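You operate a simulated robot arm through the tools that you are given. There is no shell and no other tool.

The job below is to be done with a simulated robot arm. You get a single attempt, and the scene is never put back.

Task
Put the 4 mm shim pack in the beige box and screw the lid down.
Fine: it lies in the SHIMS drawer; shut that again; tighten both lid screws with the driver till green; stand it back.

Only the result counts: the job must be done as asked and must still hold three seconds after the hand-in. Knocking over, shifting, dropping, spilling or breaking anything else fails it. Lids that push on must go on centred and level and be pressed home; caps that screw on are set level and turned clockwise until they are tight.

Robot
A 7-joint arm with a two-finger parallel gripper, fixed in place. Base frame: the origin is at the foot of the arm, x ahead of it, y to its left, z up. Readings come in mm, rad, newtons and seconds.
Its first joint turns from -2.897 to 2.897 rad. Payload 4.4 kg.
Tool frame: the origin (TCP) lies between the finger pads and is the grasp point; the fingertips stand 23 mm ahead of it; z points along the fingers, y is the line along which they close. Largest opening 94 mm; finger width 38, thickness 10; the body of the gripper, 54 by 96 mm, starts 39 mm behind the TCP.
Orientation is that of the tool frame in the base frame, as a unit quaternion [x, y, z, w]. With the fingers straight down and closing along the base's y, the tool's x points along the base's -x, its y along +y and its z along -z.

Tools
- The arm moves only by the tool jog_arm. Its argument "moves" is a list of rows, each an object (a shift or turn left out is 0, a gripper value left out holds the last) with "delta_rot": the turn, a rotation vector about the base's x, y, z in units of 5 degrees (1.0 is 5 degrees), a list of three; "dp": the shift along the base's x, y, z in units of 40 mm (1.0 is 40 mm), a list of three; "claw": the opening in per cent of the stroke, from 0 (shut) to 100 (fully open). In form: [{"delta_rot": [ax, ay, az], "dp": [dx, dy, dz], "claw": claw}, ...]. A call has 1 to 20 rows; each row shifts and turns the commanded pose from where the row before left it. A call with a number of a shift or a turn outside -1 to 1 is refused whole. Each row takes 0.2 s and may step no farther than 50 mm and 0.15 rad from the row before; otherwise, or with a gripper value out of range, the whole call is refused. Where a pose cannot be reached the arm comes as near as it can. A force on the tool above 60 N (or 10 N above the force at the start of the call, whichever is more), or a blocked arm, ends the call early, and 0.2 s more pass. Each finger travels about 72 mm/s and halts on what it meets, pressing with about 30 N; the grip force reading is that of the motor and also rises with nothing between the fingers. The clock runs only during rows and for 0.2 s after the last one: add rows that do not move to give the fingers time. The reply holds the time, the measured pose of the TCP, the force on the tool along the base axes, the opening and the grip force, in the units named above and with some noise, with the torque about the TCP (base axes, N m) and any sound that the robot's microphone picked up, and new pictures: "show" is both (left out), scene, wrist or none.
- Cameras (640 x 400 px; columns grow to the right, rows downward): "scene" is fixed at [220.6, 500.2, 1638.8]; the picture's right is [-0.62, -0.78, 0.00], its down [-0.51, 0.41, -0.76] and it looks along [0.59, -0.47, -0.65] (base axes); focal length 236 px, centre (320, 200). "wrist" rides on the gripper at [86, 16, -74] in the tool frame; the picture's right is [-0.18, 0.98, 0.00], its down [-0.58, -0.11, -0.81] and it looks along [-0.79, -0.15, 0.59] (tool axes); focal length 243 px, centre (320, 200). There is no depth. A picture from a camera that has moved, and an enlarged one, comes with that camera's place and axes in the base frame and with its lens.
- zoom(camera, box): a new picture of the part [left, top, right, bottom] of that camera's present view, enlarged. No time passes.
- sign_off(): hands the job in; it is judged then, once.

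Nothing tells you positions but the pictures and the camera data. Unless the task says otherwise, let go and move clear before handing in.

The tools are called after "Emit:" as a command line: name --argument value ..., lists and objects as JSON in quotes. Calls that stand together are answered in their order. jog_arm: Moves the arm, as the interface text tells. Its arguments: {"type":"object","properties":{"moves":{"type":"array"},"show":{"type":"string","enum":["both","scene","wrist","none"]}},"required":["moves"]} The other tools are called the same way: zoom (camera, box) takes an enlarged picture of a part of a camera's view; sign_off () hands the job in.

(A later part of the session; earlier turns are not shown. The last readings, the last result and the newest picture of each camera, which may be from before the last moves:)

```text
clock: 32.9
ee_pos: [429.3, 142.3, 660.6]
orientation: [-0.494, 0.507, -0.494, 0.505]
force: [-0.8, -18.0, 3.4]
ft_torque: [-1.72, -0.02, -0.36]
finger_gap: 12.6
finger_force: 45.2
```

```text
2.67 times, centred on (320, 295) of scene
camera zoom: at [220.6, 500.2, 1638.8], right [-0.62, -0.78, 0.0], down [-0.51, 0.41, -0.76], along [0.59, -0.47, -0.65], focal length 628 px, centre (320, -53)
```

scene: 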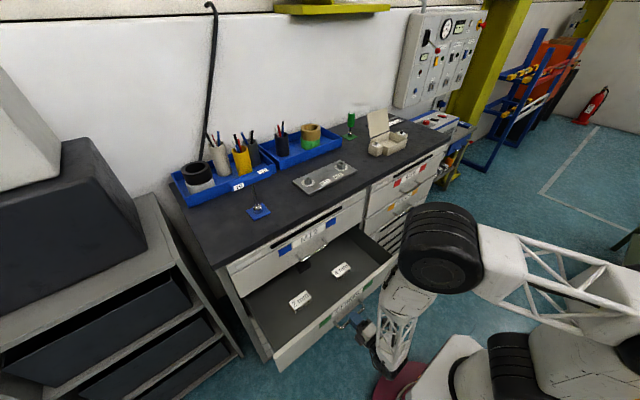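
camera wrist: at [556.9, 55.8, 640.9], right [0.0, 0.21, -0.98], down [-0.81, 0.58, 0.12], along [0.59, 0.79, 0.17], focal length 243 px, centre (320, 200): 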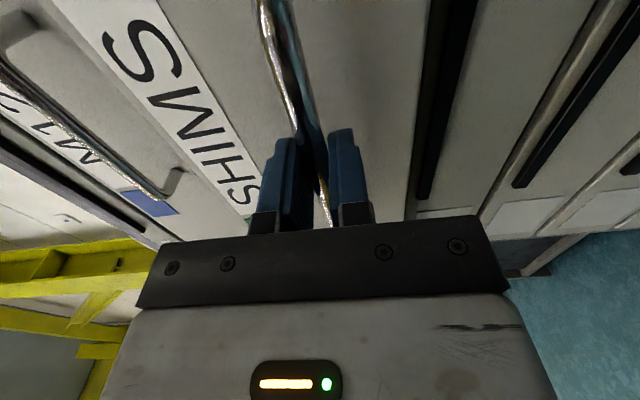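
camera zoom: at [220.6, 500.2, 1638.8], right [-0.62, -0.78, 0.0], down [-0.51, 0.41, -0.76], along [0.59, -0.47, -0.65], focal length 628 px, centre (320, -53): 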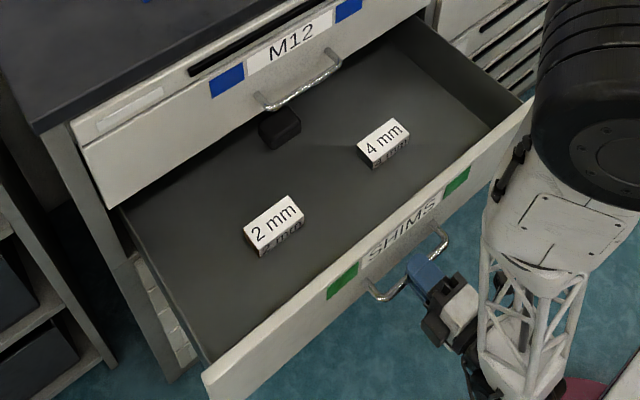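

It's still sliding freely, so I'll pull a bit more.

Emit:
jog_arm --moves '[{"dp": [-0.1, -0.02, 0]}, {"dp": [-0.3, 0, 0]}, {"dp": [-0.3, 0, 0]}, {"dp": [-0.3, 0, 0]}, {}]' --show "scene"

```text
clock: 33.9
ee_pos: [398.3, 140.7, 662.0]
orientation: [-0.494, 0.508, -0.493, 0.505]
force: [0.5, -2.7, -16.6]
ft_torque: [-1.7, 0.11, -0.16]
finger_gap: 12.6
finger_force: 45.3
stopped in row 4: the force on the tool passed its limit at 91 N (the readings are from after the stop); the commanded pose is now the measured one
```

scene: 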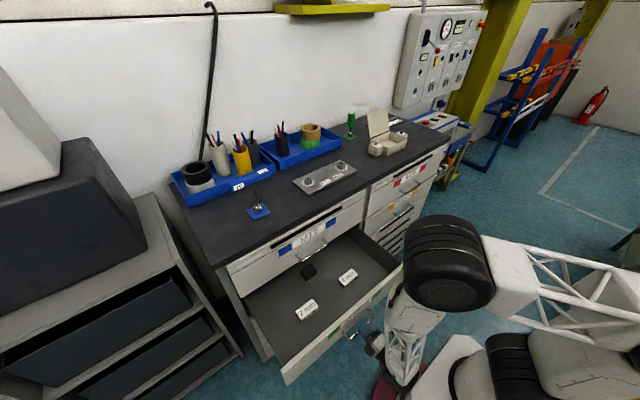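

The drawer is out about 294 mm, which looks like its stop. I'll release the handle and back away.

Emit:
jog_arm --moves '[{"claw": 60}, {"claw": 60}, {"claw": 60}, {"dp": [-0.4, 0, 0]}, {"dp": [-0.4, 0, 0]}, {"dp": [-0.4, 0, 0]}, {}]'

```text
clock: 35.7
ee_pos: [398.8, 171.1, 679.5]
orientation: [-0.451, 0.51, -0.499, 0.536]
force: [0.3, -0.6, -0.7]
ft_torque: [0.0, 0.01, 0.02]
finger_gap: 56.2
finger_force: 0.0
stopped in row 7: the arm was blocked; the commanded pose is now the measured one
camera wrist: at [323.1, 88.5, 648.4], right [0.07, 0.28, -0.96], down [-0.8, 0.59, 0.11], along [0.59, 0.76, 0.27], focal length 243 px, centre (320, 200)
```

scene: 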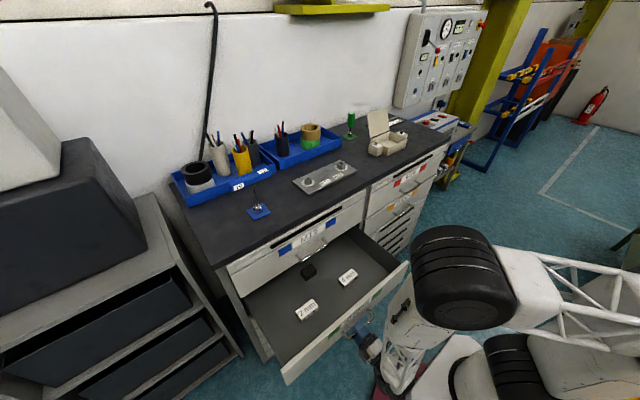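
wrist: 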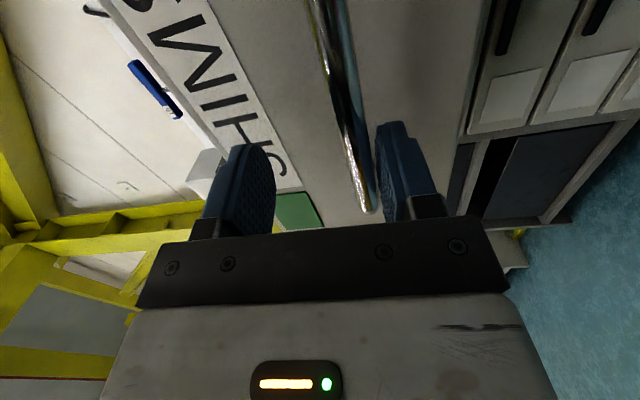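

The arm can't back off in x here. The bow handle is flat, so I can open wide and slide the fingers out sideways along +y.

Emit:
jog_arm --moves '[{"claw": 100}, {"claw": 100}, {"claw": 100, "dp": [0, 0.1, -0.3]}, {"dp": [0, 0.4, 0]}, {"dp": [0, 0.4, 0]}, {"dp": [0, 0.4, 0]}]'

```text
clock: 37.1
ee_pos: [395.2, 223.1, 670.0]
orientation: [-0.453, 0.51, -0.498, 0.535]
force: [0.6, 0.4, -0.1]
ft_torque: [0.0, -0.01, 0.01]
finger_gap: 94.1
finger_force: 0.1
camera wrist: at [320.5, 139.8, 638.2], right [0.07, 0.27, -0.96], down [-0.8, 0.59, 0.11], along [0.59, 0.76, 0.26], focal length 243 px, centre (320, 200)
```

scene: 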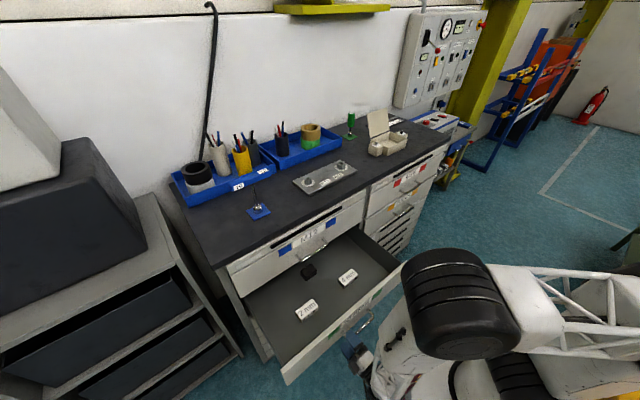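
wrist: 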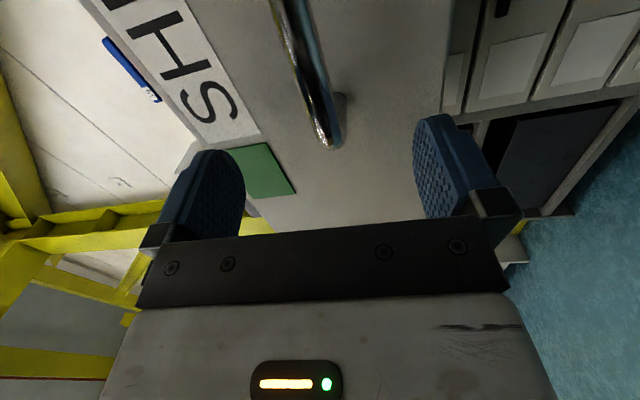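

The fingers are passing the handle end. I'll continue in +y and then rise clear.

Emit:
jog_arm --moves '[{"dp": [0, 0.5, 0]}, {"dp": [0, 0.5, 0]}, {"dp": [0, 0.5, 0]}, {"dp": [-0.2, 0.3, 0.5]}, {"dp": [-0.2, 0, 1]}, {"dp": [-0.2, 0, 1]}, {"dp": [0, 0, 1]}, {"dp": [0, 0, 1]}, {"dp": [0, 0, 1]}, {"dp": [0, 0, 1]}]'

```text
clock: 39.3
ee_pos: [373.6, 293.5, 926.3]
orientation: [-0.455, 0.51, -0.498, 0.534]
force: [-0.4, 0.1, -0.1]
ft_torque: [-0.01, -0.03, 0.0]
finger_gap: 93.7
finger_force: 0.1
camera wrist: at [297.9, 212.0, 895.8], right [0.07, 0.27, -0.96], down [-0.8, 0.59, 0.11], along [0.59, 0.76, 0.26], focal length 243 px, centre (320, 200)
```

scene: 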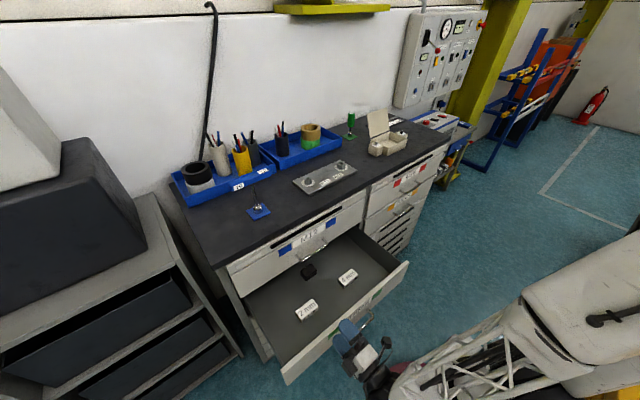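
wrist: 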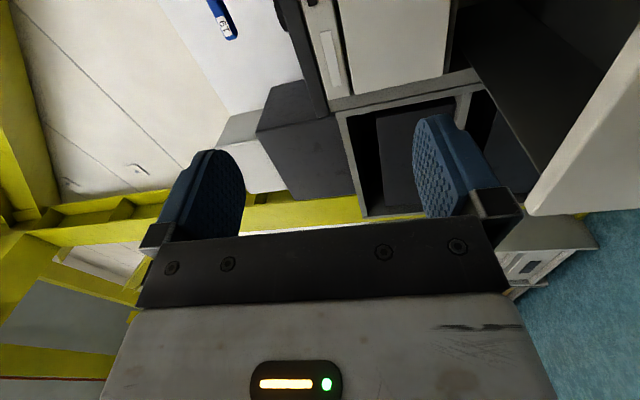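

Clear of the handle. Next I'll rotate the gripper to point straight down while moving above the 4 mm pack.

Emit:
jog_arm --moves '[{"dp": [0.3, -0.35, 0], "delta_rot": [0, 1, 0.1]}, {"dp": [0.3, -0.35, 0], "delta_rot": [0, 1, 0.1]}, {"dp": [0.3, -0.35, 0], "delta_rot": [0, 1, 0.1]}, {"dp": [0.3, -0.35, 0], "delta_rot": [0, 1, 0.1]}, {"dp": [0.3, -0.35, 0], "delta_rot": [0, 1, 0.1]}, {"dp": [0.3, -0.35, 0], "delta_rot": [0, 1, 0]}, {"dp": [0.3, -0.35, 0], "delta_rot": [0, 1, 0]}, {"dp": [0.3, -0.35, 0], "delta_rot": [0, 1, 0]}, {"dp": [0.3, -0.35, 0], "delta_rot": [0, 1, 0]}, {"dp": [0.3, -0.35, 0], "delta_rot": [0, 1, 0]}, {"dp": [0.3, -0.35, 0], "delta_rot": [0, 1, 0]}, {"dp": [0.3, -0.35, 0], "delta_rot": [0, 1, 0]}, {"dp": [0.3, -0.35, 0], "delta_rot": [0, 1, 0]}, {"dp": [0.3, -0.35, 0], "delta_rot": [0, 1, 0]}, {"dp": [0.3, -0.35, 0], "delta_rot": [0, 1, 0]}, {"dp": [0.3, -0.35, 0], "delta_rot": [0, 1, 0.1]}, {"dp": [0.3, -0.35, 0], "delta_rot": [0, 1, 0.2]}, {"dp": [0.3, -0.35, 0], "delta_rot": [0, 1, 0.2]}, {"dp": [0.3, -0.35, 0], "delta_rot": [0.3, 0.84, 0.1]}]'

```text
clock: 43.3
ee_pos: [595.7, 32.4, 926.0]
orientation: [-0.694, 0.719, 0.022, 0.017]
force: [0.1, 0.3, -0.7]
ft_torque: [0.0, 0.03, 0.02]
finger_gap: 94.0
finger_force: 0.1
out of reach, approached as far as the arm can: row 14
camera wrist: at [576.3, -56.3, 995.0], right [-0.98, 0.22, 0.02], down [0.14, 0.53, 0.84], along [0.17, 0.82, -0.55], focal length 243 px, centre (320, 200)
```

scene: 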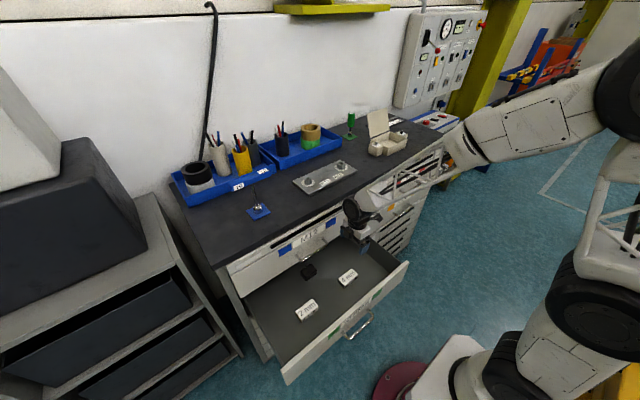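
wrist: 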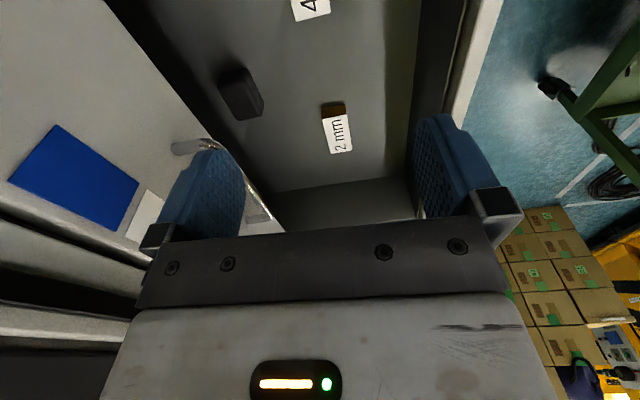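

I'm above the drawer. I'll level the tool and descend partway to view the 4 mm pack.

Emit:
jog_arm --moves '[{"dp": [0.1, 0, -0.8], "delta_rot": [-0.4, -0.07, 0.2]}, {"dp": [0.1, 0, -0.8], "delta_rot": [-0.24, 0, 0.2]}, {"dp": [0, 0, -0.8]}, {"dp": [0, 0, -0.6]}, {}]'

Emit:
zoom --camera "scene" --box '[280, 230, 420, 330]'

```text
clock: 44.5
ee_pos: [604.6, 34.0, 808.8]
orientation: [0.708, -0.707, -0.001, 0.001]
force: [-0.6, 0.0, 0.7]
ft_torque: [0.0, 0.04, 0.03]
finger_gap: 94.1
finger_force: 0.1
camera wrist: at [588.0, -52.7, 880.5], right [-0.98, 0.18, 0.0], down [0.11, 0.58, 0.81], along [0.15, 0.79, -0.59], focal length 243 px, centre (320, 200)
```

scene: 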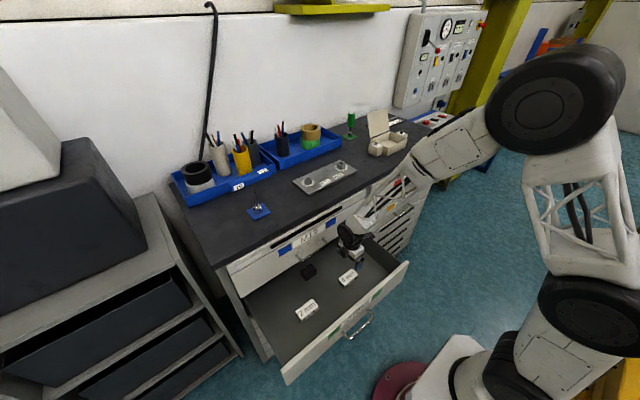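
wrist: 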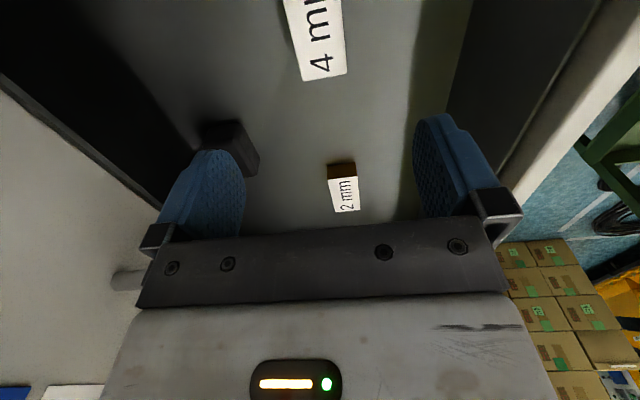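

```text
4.00 times, centred on (350, 280) of scene
camera zoom: at [220.6, 500.2, 1638.8], right [-0.62, -0.78, 0.0], down [-0.51, 0.41, -0.76], along [0.59, -0.47, -0.65], focal length 943 px, centre (200, -120)
```

zoom: 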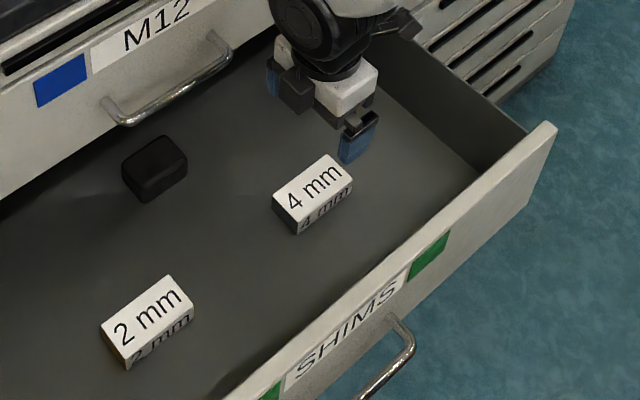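

The 4 mm pack is centred near (607, 26), about 80 mm long along y and 44 mm wide along x. I'll centre over it and descend partway.

Emit:
jog_arm --moves '[{"dp": [0.06, -0.2, -0.7]}, {"dp": [0, 0, -0.8]}, {"dp": [0, 0, -0.8]}, {"dp": [0, 0, -0.8]}, {"dp": [0, 0, -0.4]}, {}]'

Emit:
zoom --camera "scene" --box '[280, 200, 420, 310]'

```text
clock: 45.9
ee_pos: [606.3, 24.7, 666.6]
orientation: [-0.707, 0.707, 0.0, -0.001]
force: [0.4, -0.2, 0.3]
ft_torque: [-0.01, 0.01, 0.05]
finger_gap: 94.0
finger_force: 0.0
camera wrist: at [589.8, -61.5, 738.8], right [-0.98, 0.18, 0.0], down [0.11, 0.58, 0.81], along [0.15, 0.79, -0.59], focal length 243 px, centre (320, 200)
```

scene: 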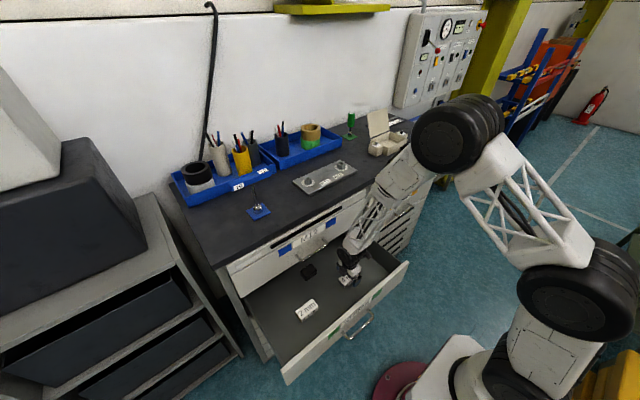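
wrist: 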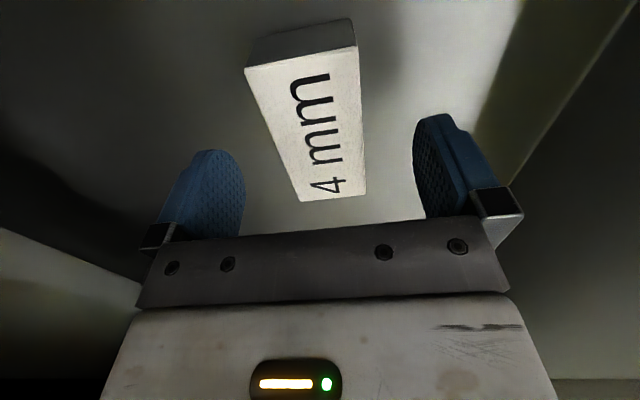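

```text
3.64 times, centred on (350, 255) of scene
camera zoom: at [220.6, 500.2, 1638.8], right [-0.62, -0.78, 0.0], down [-0.51, 0.41, -0.76], along [0.59, -0.47, -0.65], focal length 857 px, centre (211, 0)
```

zoom: 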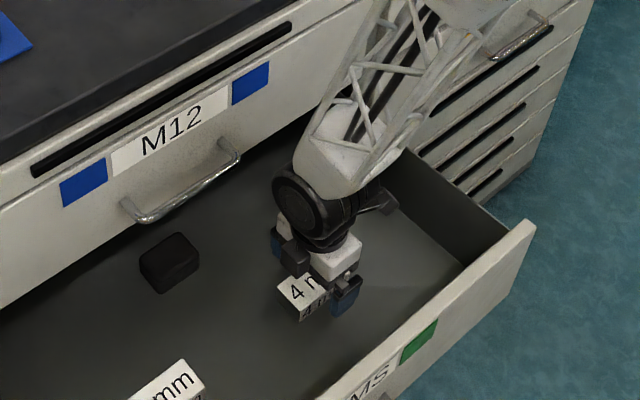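

The pack top is about z≈641 and the drawer floor about 611. I'll descend so the fingertips stop just above the floor, then close on the pack.

Emit:
jog_arm --moves '[{"dp": [0, 0, -0.32]}, {"dp": [0, 0, -0.32]}, {}]'

```text
clock: 46.7
ee_pos: [605.7, 25.4, 641.9]
orientation: [-0.707, 0.707, 0.0, -0.001]
force: [-0.5, -0.8, -0.1]
ft_torque: [0.01, 0.02, 0.0]
finger_gap: 94.0
finger_force: 0.0
camera wrist: at [589.2, -61.2, 714.4], right [-0.98, 0.18, 0.0], down [0.11, 0.58, 0.81], along [0.15, 0.79, -0.59], focal length 243 px, centre (320, 200)
```

scene: 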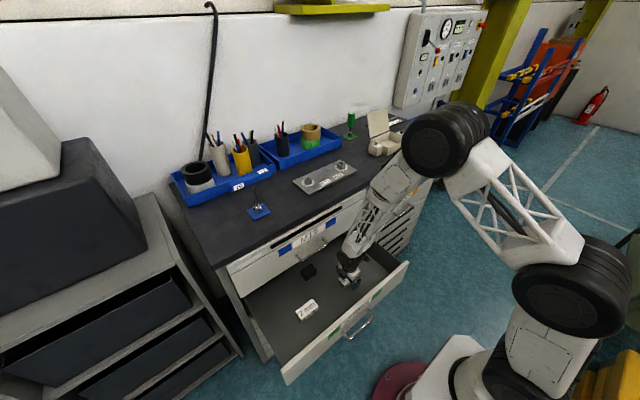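
wrist: 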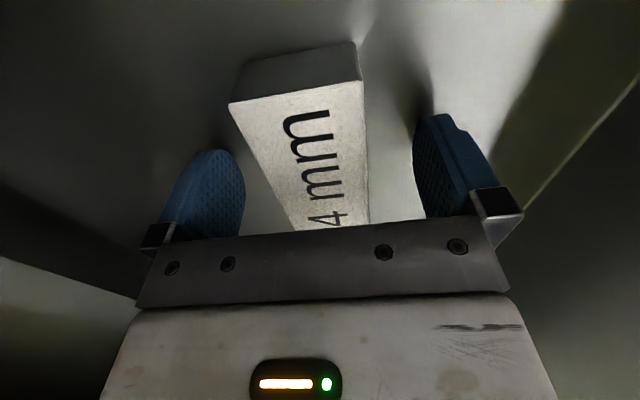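

Emit:
jog_arm --moves '[{"dp": [0, 0, -0.1]}, {"claw": 0}, {"claw": 0}, {"claw": 0}, {"claw": 0}]' --show "wrist"

```text
clock: 47.9
ee_pos: [605.9, 24.9, 637.8]
orientation: [0.707, -0.707, 0.001, 0.002]
force: [1.2, -1.5, 12.0]
ft_torque: [-0.04, -0.04, 0.05]
finger_gap: 44.8
finger_force: 30.4
camera wrist: at [589.2, -61.5, 710.8], right [-0.98, 0.18, 0.0], down [0.11, 0.58, 0.81], along [0.15, 0.79, -0.59], focal length 243 px, centre (320, 200)
```

wrist: 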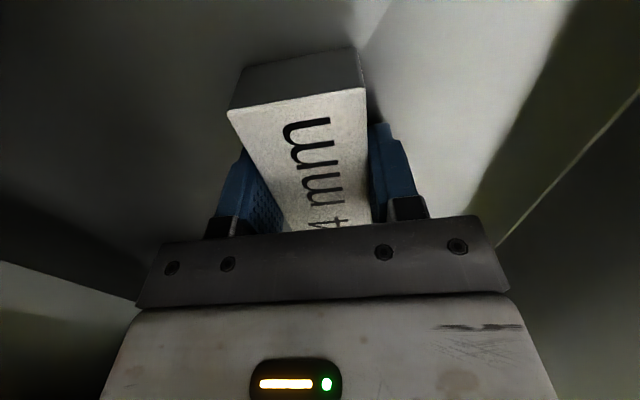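

The pack is held (44.8 mm gap). I'll lift it straight up, well above the bench.

Emit:
jog_arm --moves '[{"dp": [0, 0, 0.3]}, {"dp": [0, 0, 0.6]}, {"dp": [0, 0, 0.9]}, {"dp": [0, 0, 0.9]}, {"dp": [0, 0, 0.9]}, {"dp": [0, 0, 0.9]}, {"dp": [0, 0, 0.9]}, {"dp": [0, 0, 0.9]}, {"dp": [0, 0, 0.9]}, {"dp": [0, 0, 0.9]}, {"dp": [0, 0, 0.9]}, {"dp": [0, 0, 0.9]}, {"dp": [0, 0, 0.9]}, {"dp": [0, 0, 0.9]}, {"dp": [0, 0, 0.9]}, {"dp": [0, 0, 0.9]}, {}]'

```text
clock: 51.5
ee_pos: [604.3, 26.7, 1179.2]
orientation: [-0.707, 0.708, 0.0, -0.001]
force: [0.4, 0.5, -3.3]
ft_torque: [0.02, 0.0, 0.0]
finger_gap: 44.6
finger_force: 29.9
camera wrist: at [588.3, -60.9, 1250.8], right [-0.98, 0.18, 0.0], down [0.11, 0.58, 0.81], along [0.15, 0.79, -0.59], focal length 243 px, centre (320, 200)
```

scene: 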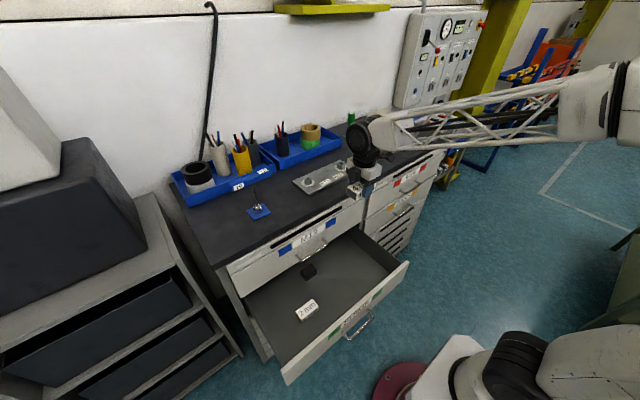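
wrist: 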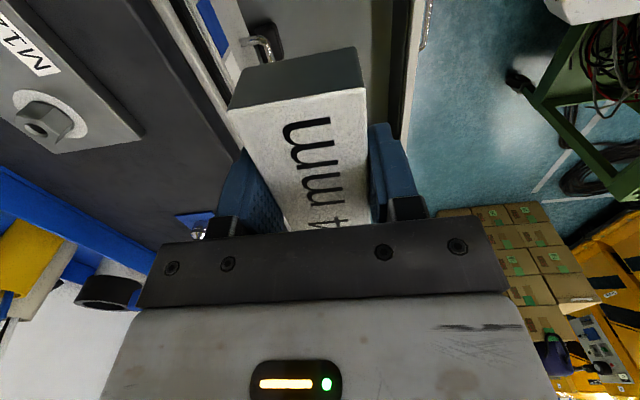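

The pack is held firmly. The box centre works out at about (889, -498) with its rim at z≈1070, so I'll move above it.

Emit:
jog_arm --moves '[{"dp": [0, 0, 0.8]}, {"dp": [0, 0, 0.7]}, {"dp": [0.508, -0.938, 0]}, {"dp": [0.508, -0.938, 0]}, {"dp": [0.508, -0.938, 0]}, {"dp": [0.508, -0.938, 0]}, {"dp": [0.508, -0.938, 0]}, {"dp": [0.508, -0.938, 0]}, {"dp": [0.508, -0.938, 0]}, {"dp": [0.508, -0.938, 0]}, {"dp": [0.508, -0.938, 0]}, {"dp": [0.508, -0.938, 0]}, {"dp": [0.508, -0.938, 0]}, {"dp": [0.508, -0.938, 0]}, {"dp": [0.508, -0.938, 0]}, {"dp": [0.508, -0.938, 0]}, {}]'

```text
clock: 55.1
ee_pos: [889.4, -498.4, 1234.4]
orientation: [0.708, -0.706, 0.0, 0.0]
force: [0.5, 0.2, -3.3]
ft_torque: [0.0, 0.01, 0.0]
finger_gap: 44.6
finger_force: 29.9
camera wrist: at [873.5, -584.7, 1307.4], right [-0.98, 0.18, 0.0], down [0.11, 0.58, 0.81], along [0.15, 0.79, -0.59], focal length 243 px, centre (320, 200)
```

scene: 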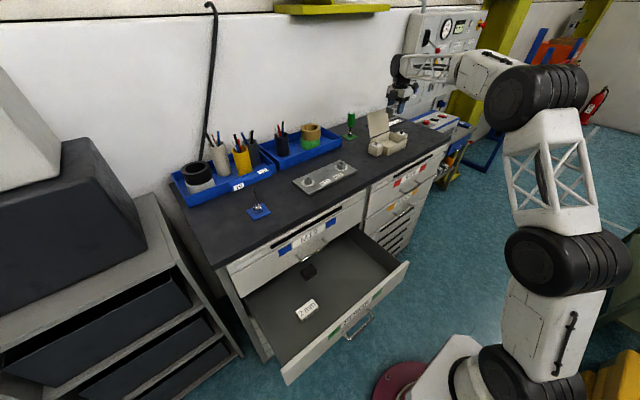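
wrist: 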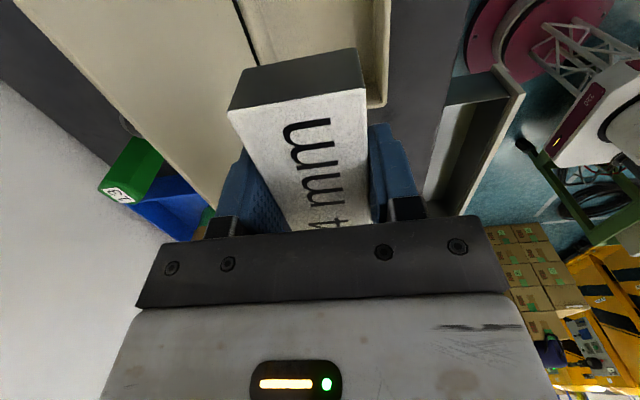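

The corner check confirms the box centre at about (889, -499), and I'm right over it. I'll lower the pack into the box.

Emit:
jog_arm --moves '[{"dp": [0, 0, -0.8]}, {"dp": [0, 0, -0.8]}, {"dp": [0, 0, -0.8]}, {"dp": [0, 0, -0.7]}, {}]'

Emit:
zoom --camera "scene" --box '[350, 80, 430, 170]'

```text
clock: 56.3
ee_pos: [892.5, -496.6, 1113.2]
orientation: [0.707, -0.707, 0.0, 0.001]
force: [-1.0, 0.2, -3.4]
ft_torque: [0.02, 0.0, 0.01]
finger_gap: 44.8
finger_force: 30.1
camera wrist: at [874.8, -583.3, 1185.6], right [-0.98, 0.18, 0.0], down [0.11, 0.58, 0.81], along [0.15, 0.79, -0.59], focal length 243 px, centre (320, 200)
```

scene: 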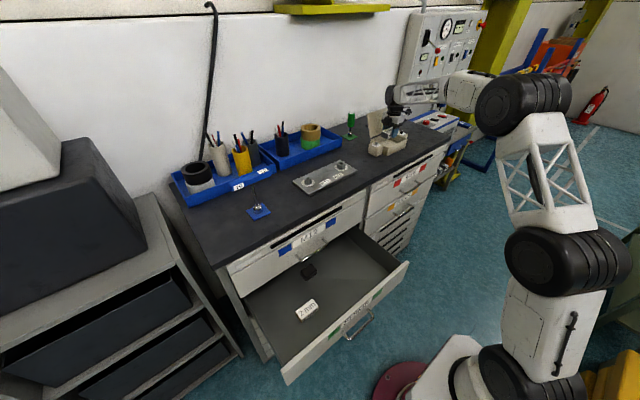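
wrist: 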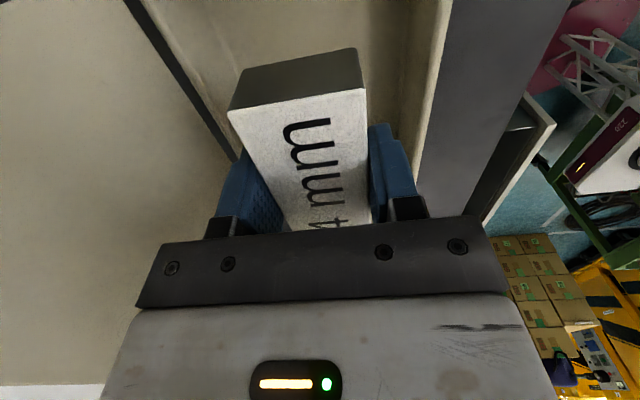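

```text
4.44 times, centred on (390, 125) of scene
camera zoom: at [220.6, 500.2, 1638.8], right [-0.62, -0.78, 0.0], down [-0.51, 0.41, -0.76], along [0.59, -0.47, -0.65], focal length 1047 px, centre (9, 533)
```

zoom: 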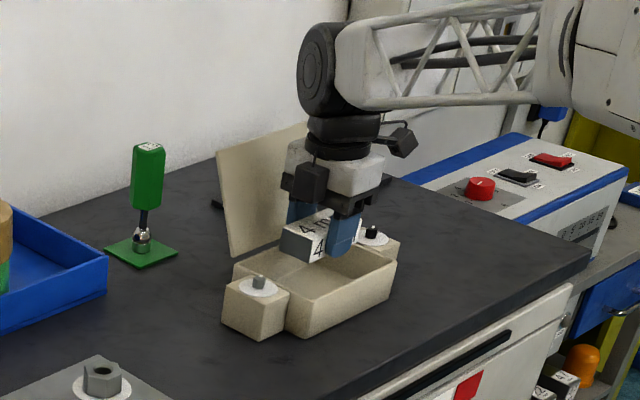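

The pack is lined up over the box opening. I'll lower it the rest of the way gently.

Emit:
jog_arm --moves '[{"dp": [-0.07, -0.04, -0.4]}, {"dp": [0, 0, -0.4]}, {"dp": [0, 0, -0.3]}, {}]' --show "wrist"

```text
clock: 57.3
ee_pos: [888.0, -501.2, 1068.8]
orientation: [-0.706, 0.708, 0.0, -0.001]
force: [-0.5, -0.1, -3.0]
ft_torque: [0.01, -0.01, 0.0]
finger_gap: 44.9
finger_force: 30.3
camera wrist: at [870.7, -587.1, 1141.5], right [-0.98, 0.18, 0.0], down [0.11, 0.58, 0.81], along [0.15, 0.79, -0.59], focal length 243 px, centre (320, 200)
```

wrist: 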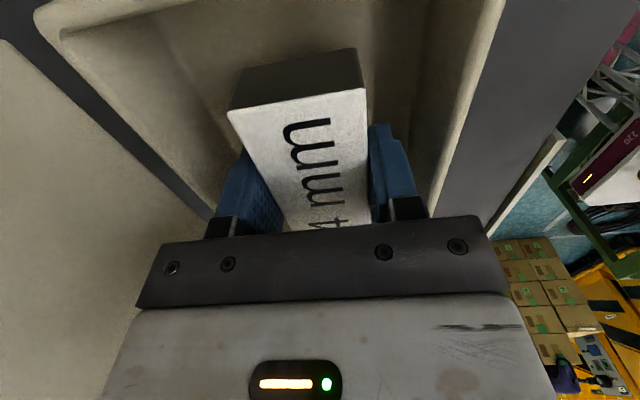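

Emit:
jog_arm --moves '[{"dp": [0, 0, -0.08]}, {"dp": [0, 0, -0.08]}, {}]' --show "none"

```text
clock: 58.1
ee_pos: [888.6, -500.8, 1062.2]
orientation: [-0.706, 0.708, 0.0, -0.001]
force: [-0.4, 0.2, -2.5]
ft_torque: [0.0, 0.01, -0.02]
finger_gap: 45.0
finger_force: 29.8
```

Emit:
jog_arm --moves '[{"dp": [0, 0, -0.05]}, {"dp": [0, 0, -0.05]}, {}]' --show "none"

```text
clock: 58.9
ee_pos: [886.6, -502.4, 1058.6]
orientation: [-0.706, 0.708, -0.001, -0.001]
force: [0.5, 0.2, -3.2]
ft_torque: [0.01, 0.03, -0.03]
finger_gap: 44.8
finger_force: 29.8
```

Emit:
jog_arm --moves '[{"dp": [0, 0, -0.05]}, {}]' --show "none"

```text
clock: 59.5
ee_pos: [886.9, -502.8, 1057.1]
orientation: [-0.706, 0.708, 0.0, -0.001]
force: [0.7, -0.1, -2.3]
ft_torque: [0.03, 0.01, -0.02]
finger_gap: 44.9
finger_force: 30.6
```

Emit:
jog_arm --moves '[{"dp": [0, 0, -0.05]}, {}]' --show "wrist"

Emit:
zoom --camera "scene" --box '[350, 80, 430, 170]'

```text
clock: 60.1
ee_pos: [886.5, -502.8, 1055.1]
orientation: [-0.707, 0.707, -0.001, -0.001]
force: [-0.1, 0.5, -2.8]
ft_torque: [0.03, 0.02, 0.01]
finger_gap: 44.5
finger_force: 29.8
camera wrist: at [869.8, -588.8, 1127.6], right [-0.98, 0.18, 0.0], down [0.11, 0.58, 0.81], along [0.15, 0.79, -0.59], focal length 243 px, centre (320, 200)
```

wrist: 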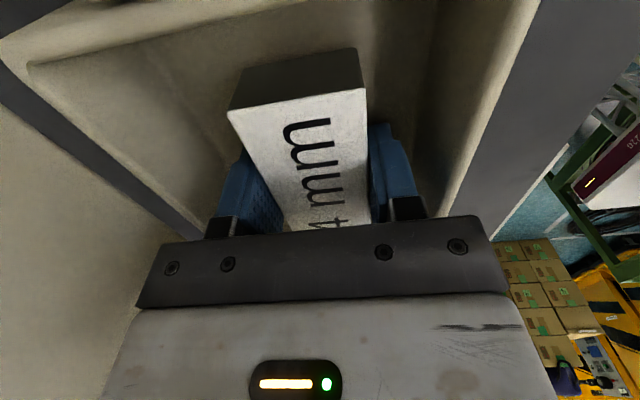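

```text
4.44 times, centred on (390, 125) of scene
camera zoom: at [220.6, 500.2, 1638.8], right [-0.62, -0.78, 0.0], down [-0.51, 0.41, -0.76], along [0.59, -0.47, -0.65], focal length 1047 px, centre (9, 533)
```

zoom: 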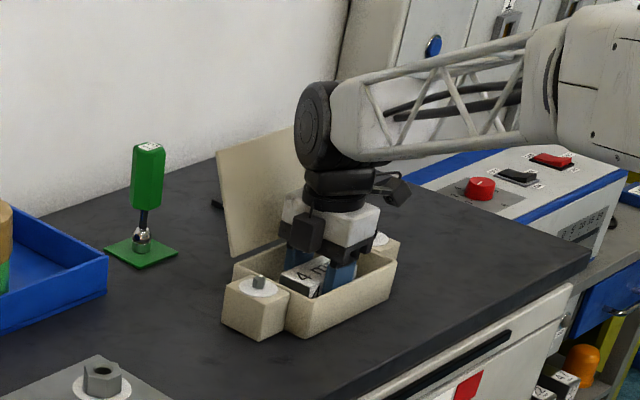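

Emit:
jog_arm --moves '[{"dp": [0, 0, -0.05]}, {"dp": [0, 0, -0.05]}, {}]' --show "none"

```text
clock: 60.9
ee_pos: [886.7, -502.5, 1050.8]
orientation: [0.707, -0.707, 0.0, 0.001]
force: [-0.9, -0.2, -2.9]
ft_torque: [0.0, -0.05, 0.0]
finger_gap: 44.6
finger_force: 30.1
```

Emit:
jog_arm --moves '[{"dp": [0, 0, -0.05]}, {"dp": [0, 0, -0.05]}, {}]' --show "none"

```text
clock: 61.7
ee_pos: [886.7, -501.6, 1048.7]
orientation: [-0.707, 0.707, 0.0, -0.001]
force: [8.0, -1.1, 11.4]
ft_torque: [0.27, 0.16, -0.16]
finger_gap: 44.7
finger_force: 30.2
```

Contact with the box floor. I'll release with a limited opening and rise straight up.

Emit:
jog_arm --moves '[{"dp": [0, 0, 0.02], "claw": 54}, {"claw": 58}, {"claw": 58}, {"dp": [0, 0, 0.3]}, {"dp": [0, 0, 0.6]}, {"dp": [0, 0, 0.8]}, {"dp": [0, 0, 0.9]}, {"dp": [0, 0, 0.9]}, {"dp": [0, 0, 0.9]}]'

Emit:
zoom --camera "scene" --box '[350, 90, 430, 170]'

```text
clock: 63.7
ee_pos: [889.6, -500.3, 1223.8]
orientation: [-0.707, 0.707, 0.0, -0.001]
force: [0.5, 0.4, -1.6]
ft_torque: [0.01, 0.02, 0.02]
finger_gap: 54.4
finger_force: 0.1
camera wrist: at [872.9, -587.1, 1296.7], right [-0.98, 0.18, 0.0], down [0.11, 0.58, 0.81], along [0.15, 0.79, -0.59], focal length 243 px, centre (320, 200)
```

scene: 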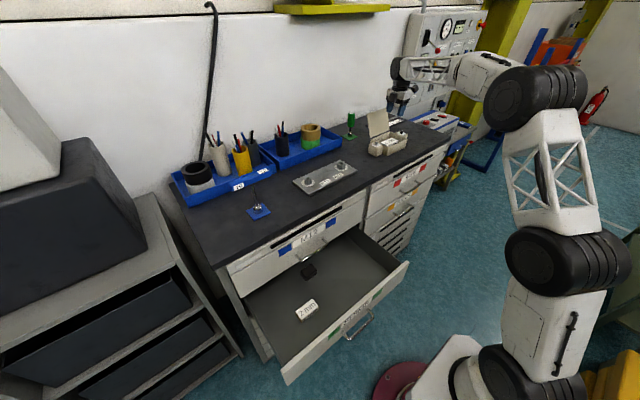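
wrist: 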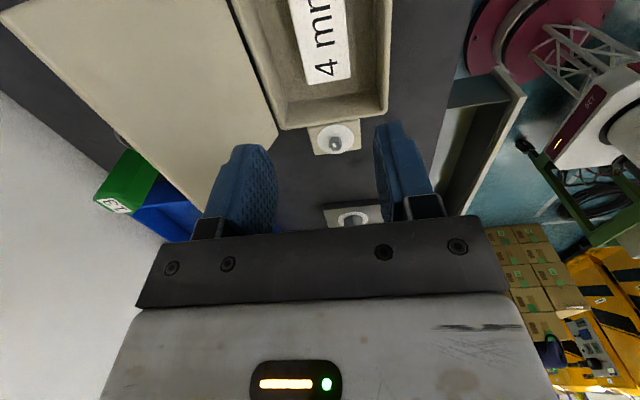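

```text
5.00 times, centred on (390, 130) of scene
camera zoom: at [220.6, 500.2, 1638.8], right [-0.62, -0.78, 0.0], down [-0.51, 0.41, -0.76], along [0.59, -0.47, -0.65], focal length 1178 px, centre (-30, 550)
```

zoom: 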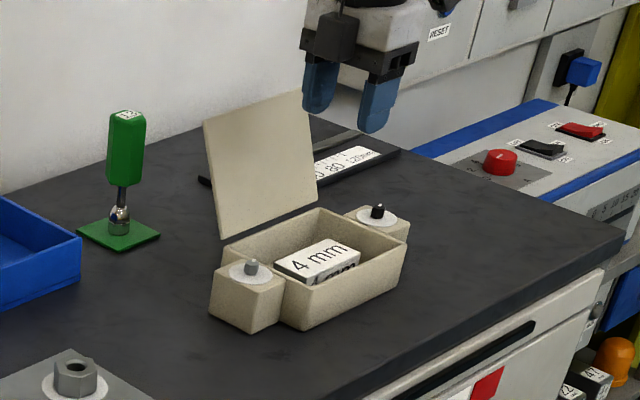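

The pack lies in the box. Next comes the lid: I'll move high and look behind it, where there seems to be a knob, before pushing it closed.

Emit:
jog_arm --moves '[{"dp": [0, 0, 1]}, {"dp": [0.8, -0.2, 0.3], "claw": 0}, {"dp": [0.8, -0.2, 0]}, {"dp": [0.8, -0.2, 0]}, {"dp": [0.8, 0, 0]}, {}]'

Emit:
zoom --camera "wrist" --box '[160, 0, 480, 200]'

```text
clock: 65.1
ee_pos: [1014.9, -524.1, 1274.8]
orientation: [0.707, -0.707, 0.0, 0.002]
force: [-0.8, 0.4, 0.2]
ft_torque: [-0.04, 0.01, -0.06]
finger_gap: 0.0
finger_force: 29.8
camera wrist: at [997.3, -610.8, 1348.4], right [-0.98, 0.18, 0.0], down [0.11, 0.58, 0.81], along [0.15, 0.79, -0.59], focal length 243 px, centre (320, 200)
```

scene: 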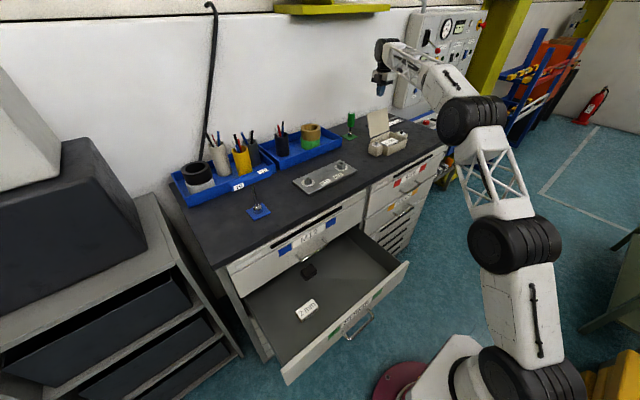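
wrist: 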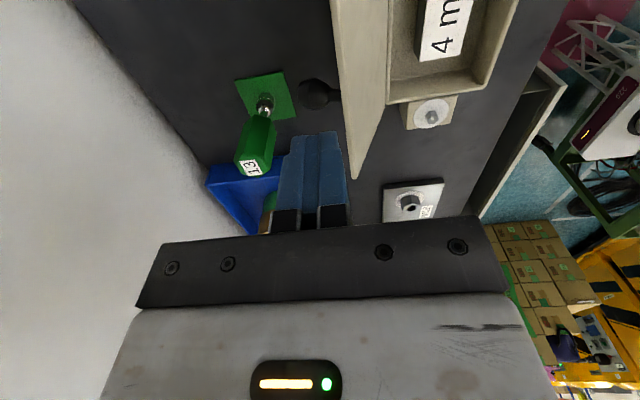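

```text
2.00 times, centred on (320, 100) of wrist
camera zoom: at [997.3, -610.8, 1348.4], right [-0.98, 0.18, 0.0], down [0.11, 0.58, 0.81], along [0.15, 0.79, -0.59], focal length 485 px, centre (320, 400)
```

zoom: 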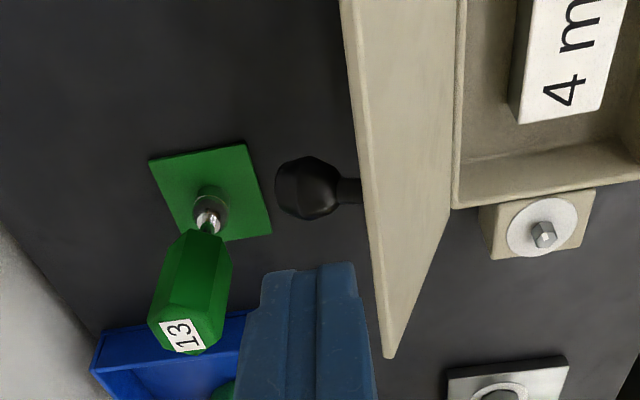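

The lid has a black knob on its outer face at y≈-500. I'll push from behind at y≈-455, beside the knob and clear of the driver.

Emit:
jog_arm --moves '[{"dp": [0.4, 0.9, 0]}, {"dp": [0.4, 0.82, 0]}, {"dp": [0, 0, -0.8]}, {"dp": [0, 0, -0.8]}, {"dp": [0, 0, -0.8]}, {}]'

Emit:
zoom --camera "scene" --box '[330, 90, 430, 170]'

```text
clock: 66.5
ee_pos: [1046.7, -453.9, 1179.2]
orientation: [-0.706, 0.708, -0.001, 0.0]
force: [-0.5, 1.0, 0.0]
ft_torque: [0.0, 0.02, -0.02]
finger_gap: 0.0
finger_force: 29.3
camera wrist: at [1031.5, -540.3, 1251.3], right [-0.98, 0.18, 0.0], down [0.11, 0.58, 0.81], along [0.15, 0.79, -0.59], focal length 243 px, centre (320, 200)
```

scene: 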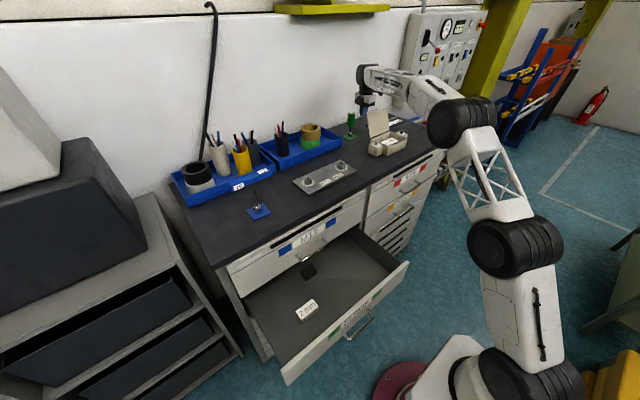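
wrist: 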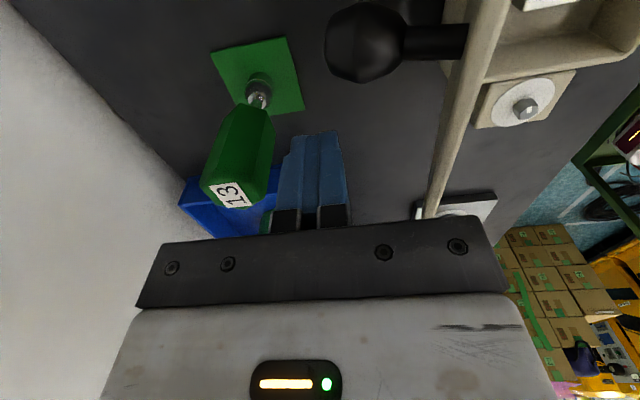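

```text
5.00 times, centred on (380, 130) of scene
camera zoom: at [220.6, 500.2, 1638.8], right [-0.62, -0.78, 0.0], down [-0.51, 0.41, -0.76], along [0.59, -0.47, -0.65], focal length 1178 px, centre (20, 550)
```

zoom: 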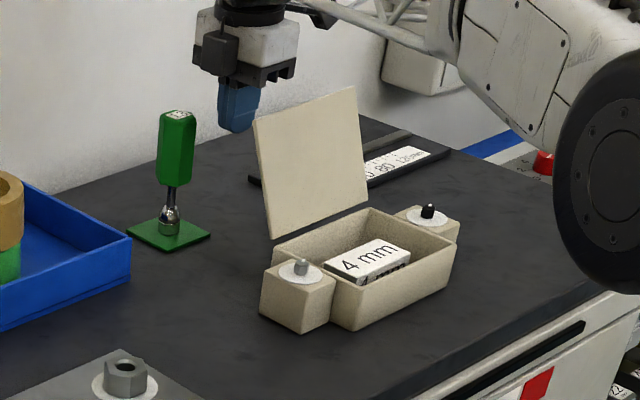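

Clear of the driver. I'll drop slightly lower and start pushing the lid forward.

Emit:
jog_arm --moves '[{"dp": [0, 0, -0.25]}, {"dp": [-0.4, 0, 0]}, {"dp": [-0.4, 0, 0]}, {"dp": [-0.4, 0, 0]}, {"dp": [-0.4, 0, 0]}, {}]'

Emit:
zoom --camera "scene" --box '[330, 90, 430, 170]'

```text
clock: 67.9
ee_pos: [983.1, -456.7, 1168.4]
orientation: [-0.706, 0.708, 0.0, -0.001]
force: [-0.5, -0.5, 0.2]
ft_torque: [0.01, 0.03, -0.02]
finger_gap: 0.0
finger_force: 30.0
camera wrist: at [966.0, -542.6, 1241.3], right [-0.98, 0.19, 0.0], down [0.11, 0.58, 0.81], along [0.15, 0.79, -0.59], focal length 243 px, centre (320, 200)
```

scene: 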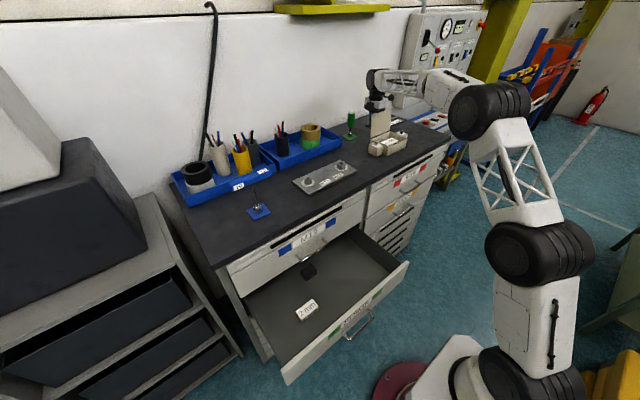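
wrist: 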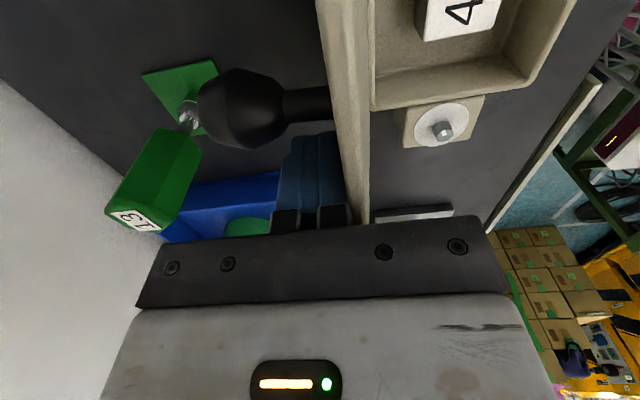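

```text
5.00 times, centred on (380, 130) of scene
camera zoom: at [220.6, 500.2, 1638.8], right [-0.62, -0.78, 0.0], down [-0.51, 0.41, -0.76], along [0.59, -0.47, -0.65], focal length 1178 px, centre (20, 550)
```

zoom: 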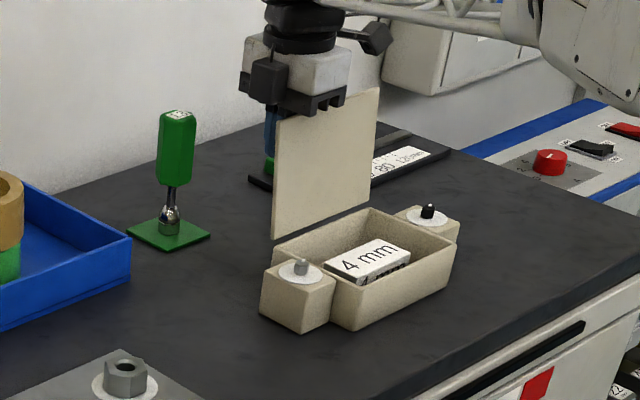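

The lid is moving easily and is nearly upright. I'll keep pushing it past vertical, slowly.

Emit:
jog_arm --moves '[{"dp": [-0.35, 0, 0]}, {"dp": [-0.35, 0, 0]}, {"dp": [-0.35, 0, 0]}, {"dp": [-0.35, 0, 0]}, {}]'

Emit:
zoom --camera "scene" --box '[330, 90, 430, 170]'

```text
clock: 69.1
ee_pos: [926.7, -457.1, 1168.2]
orientation: [-0.706, 0.708, 0.0, -0.002]
force: [-0.2, -0.2, -0.4]
ft_torque: [0.02, -0.01, -0.02]
finger_gap: 0.1
finger_force: 30.5
camera wrist: at [910.1, -543.8, 1241.0], right [-0.98, 0.19, 0.0], down [0.11, 0.58, 0.81], along [0.15, 0.79, -0.59], focal length 243 px, centre (320, 200)
```

scene: 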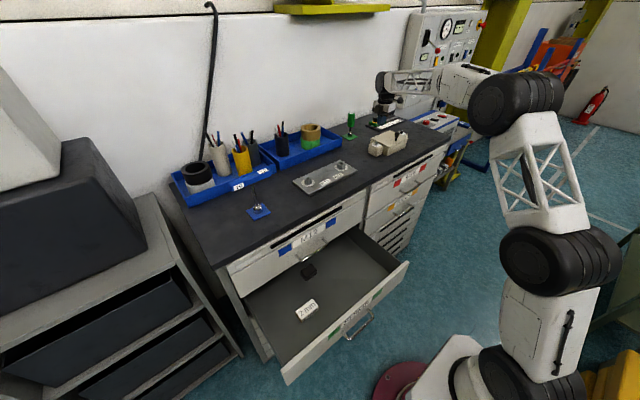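
wrist: 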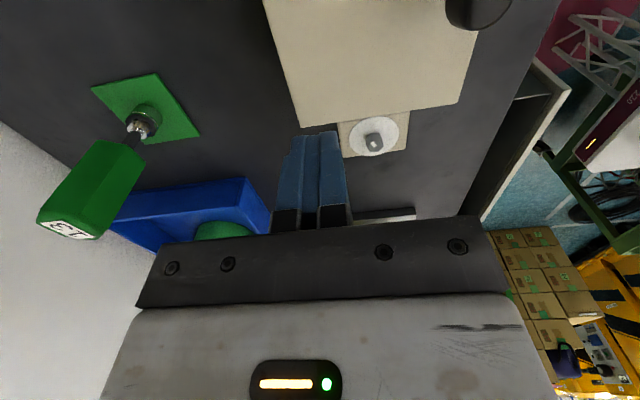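

```text
5.00 times, centred on (380, 130) of scene
camera zoom: at [220.6, 500.2, 1638.8], right [-0.62, -0.78, 0.0], down [-0.51, 0.41, -0.76], along [0.59, -0.47, -0.65], focal length 1178 px, centre (20, 550)
```

zoom: 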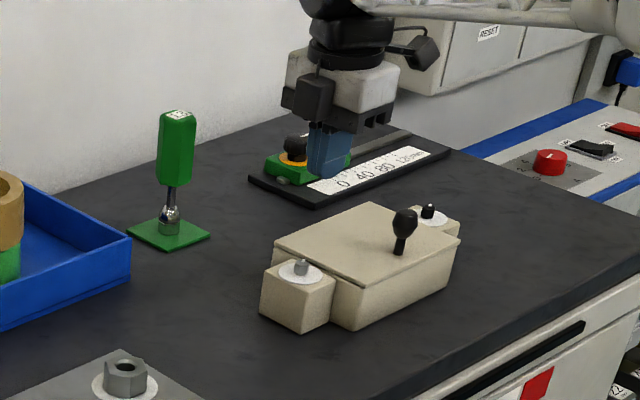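

The lid has closed. I'll press it gently beside the knob to make sure it's fully down.

Emit:
jog_arm --moves '[{"dp": [-0.6, 0, 0]}, {"dp": [-0.5, 0, 0]}, {"dp": [0, 0, -0.7]}, {"dp": [0, 0, -0.7]}, {}]' --show "wrist"

```text
clock: 70.3
ee_pos: [884.1, -456.7, 1114.2]
orientation: [-0.707, 0.708, 0.0, -0.001]
force: [-0.3, -0.3, -0.3]
ft_torque: [0.01, -0.01, -0.01]
finger_gap: 0.0
finger_force: 30.0
camera wrist: at [868.2, -543.6, 1186.3], right [-0.98, 0.18, 0.0], down [0.11, 0.58, 0.81], along [0.15, 0.79, -0.59], focal length 243 px, centre (320, 200)
```

wrist: 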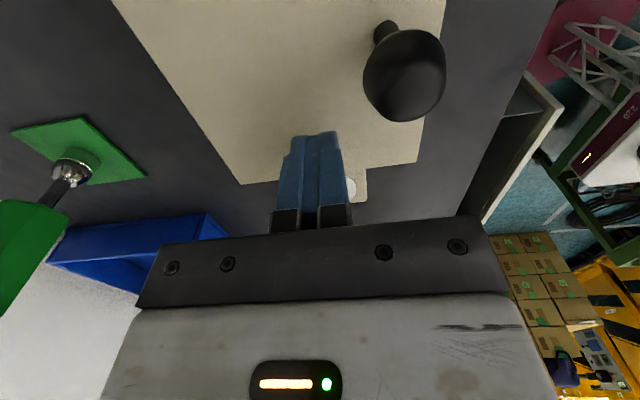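

Emit:
jog_arm --moves '[{"dp": [0, 0, -0.1]}, {"dp": [0, 0, -0.1]}, {"dp": [0, 0, -0.1]}, {"dp": [0, 0, -0.1]}, {}]' --show "none"

```text
clock: 71.5
ee_pos: [883.8, -457.0, 1099.8]
orientation: [0.707, -0.707, 0.0, 0.001]
force: [-2.2, 1.5, 13.1]
ft_torque: [0.28, 0.05, 0.03]
finger_gap: 0.0
finger_force: 29.9
```

Emit:
jog_arm --moves '[{"dp": [0, 0, -0.03]}, {"dp": [0, 0, 0.1]}, {"dp": [0, 0, 0.8]}, {"dp": [0, 0, 0.9]}, {"dp": [0, 0, 0.9]}, {"dp": [0, 0, 0.9]}]'

Emit:
zoom --camera "scene" --box '[340, 90, 440, 170]'

```text
clock: 72.9
ee_pos: [884.7, -455.0, 1239.2]
orientation: [-0.707, 0.708, 0.001, 0.001]
force: [-0.3, -0.1, -0.8]
ft_torque: [-0.01, 0.0, 0.01]
finger_gap: 0.0
finger_force: 30.5
camera wrist: at [867.9, -541.6, 1311.8], right [-0.98, 0.18, 0.0], down [0.11, 0.58, 0.81], along [0.15, 0.79, -0.59], focal length 243 px, centre (320, 200)
```

scene: 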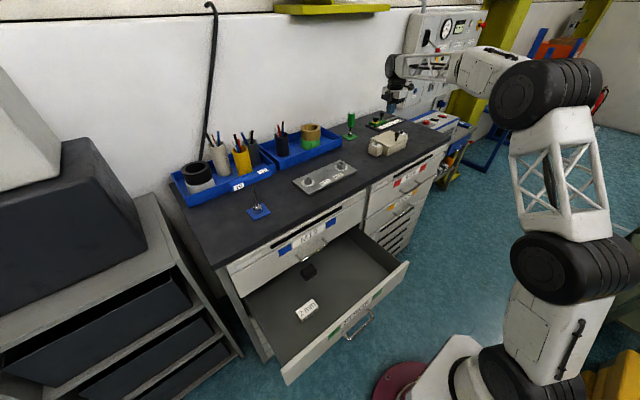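
wrist: 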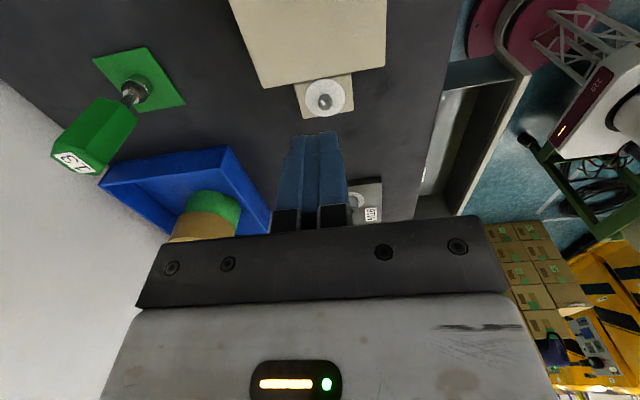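

```text
5.00 times, centred on (390, 130) of scene
camera zoom: at [220.6, 500.2, 1638.8], right [-0.62, -0.78, 0.0], down [-0.51, 0.41, -0.76], along [0.59, -0.47, -0.65], focal length 1178 px, centre (-30, 550)
```

zoom: 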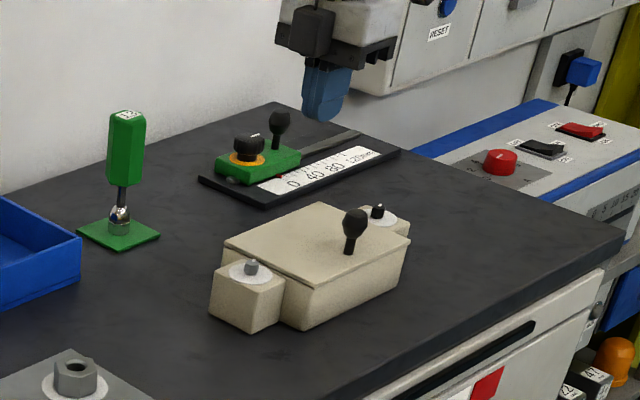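

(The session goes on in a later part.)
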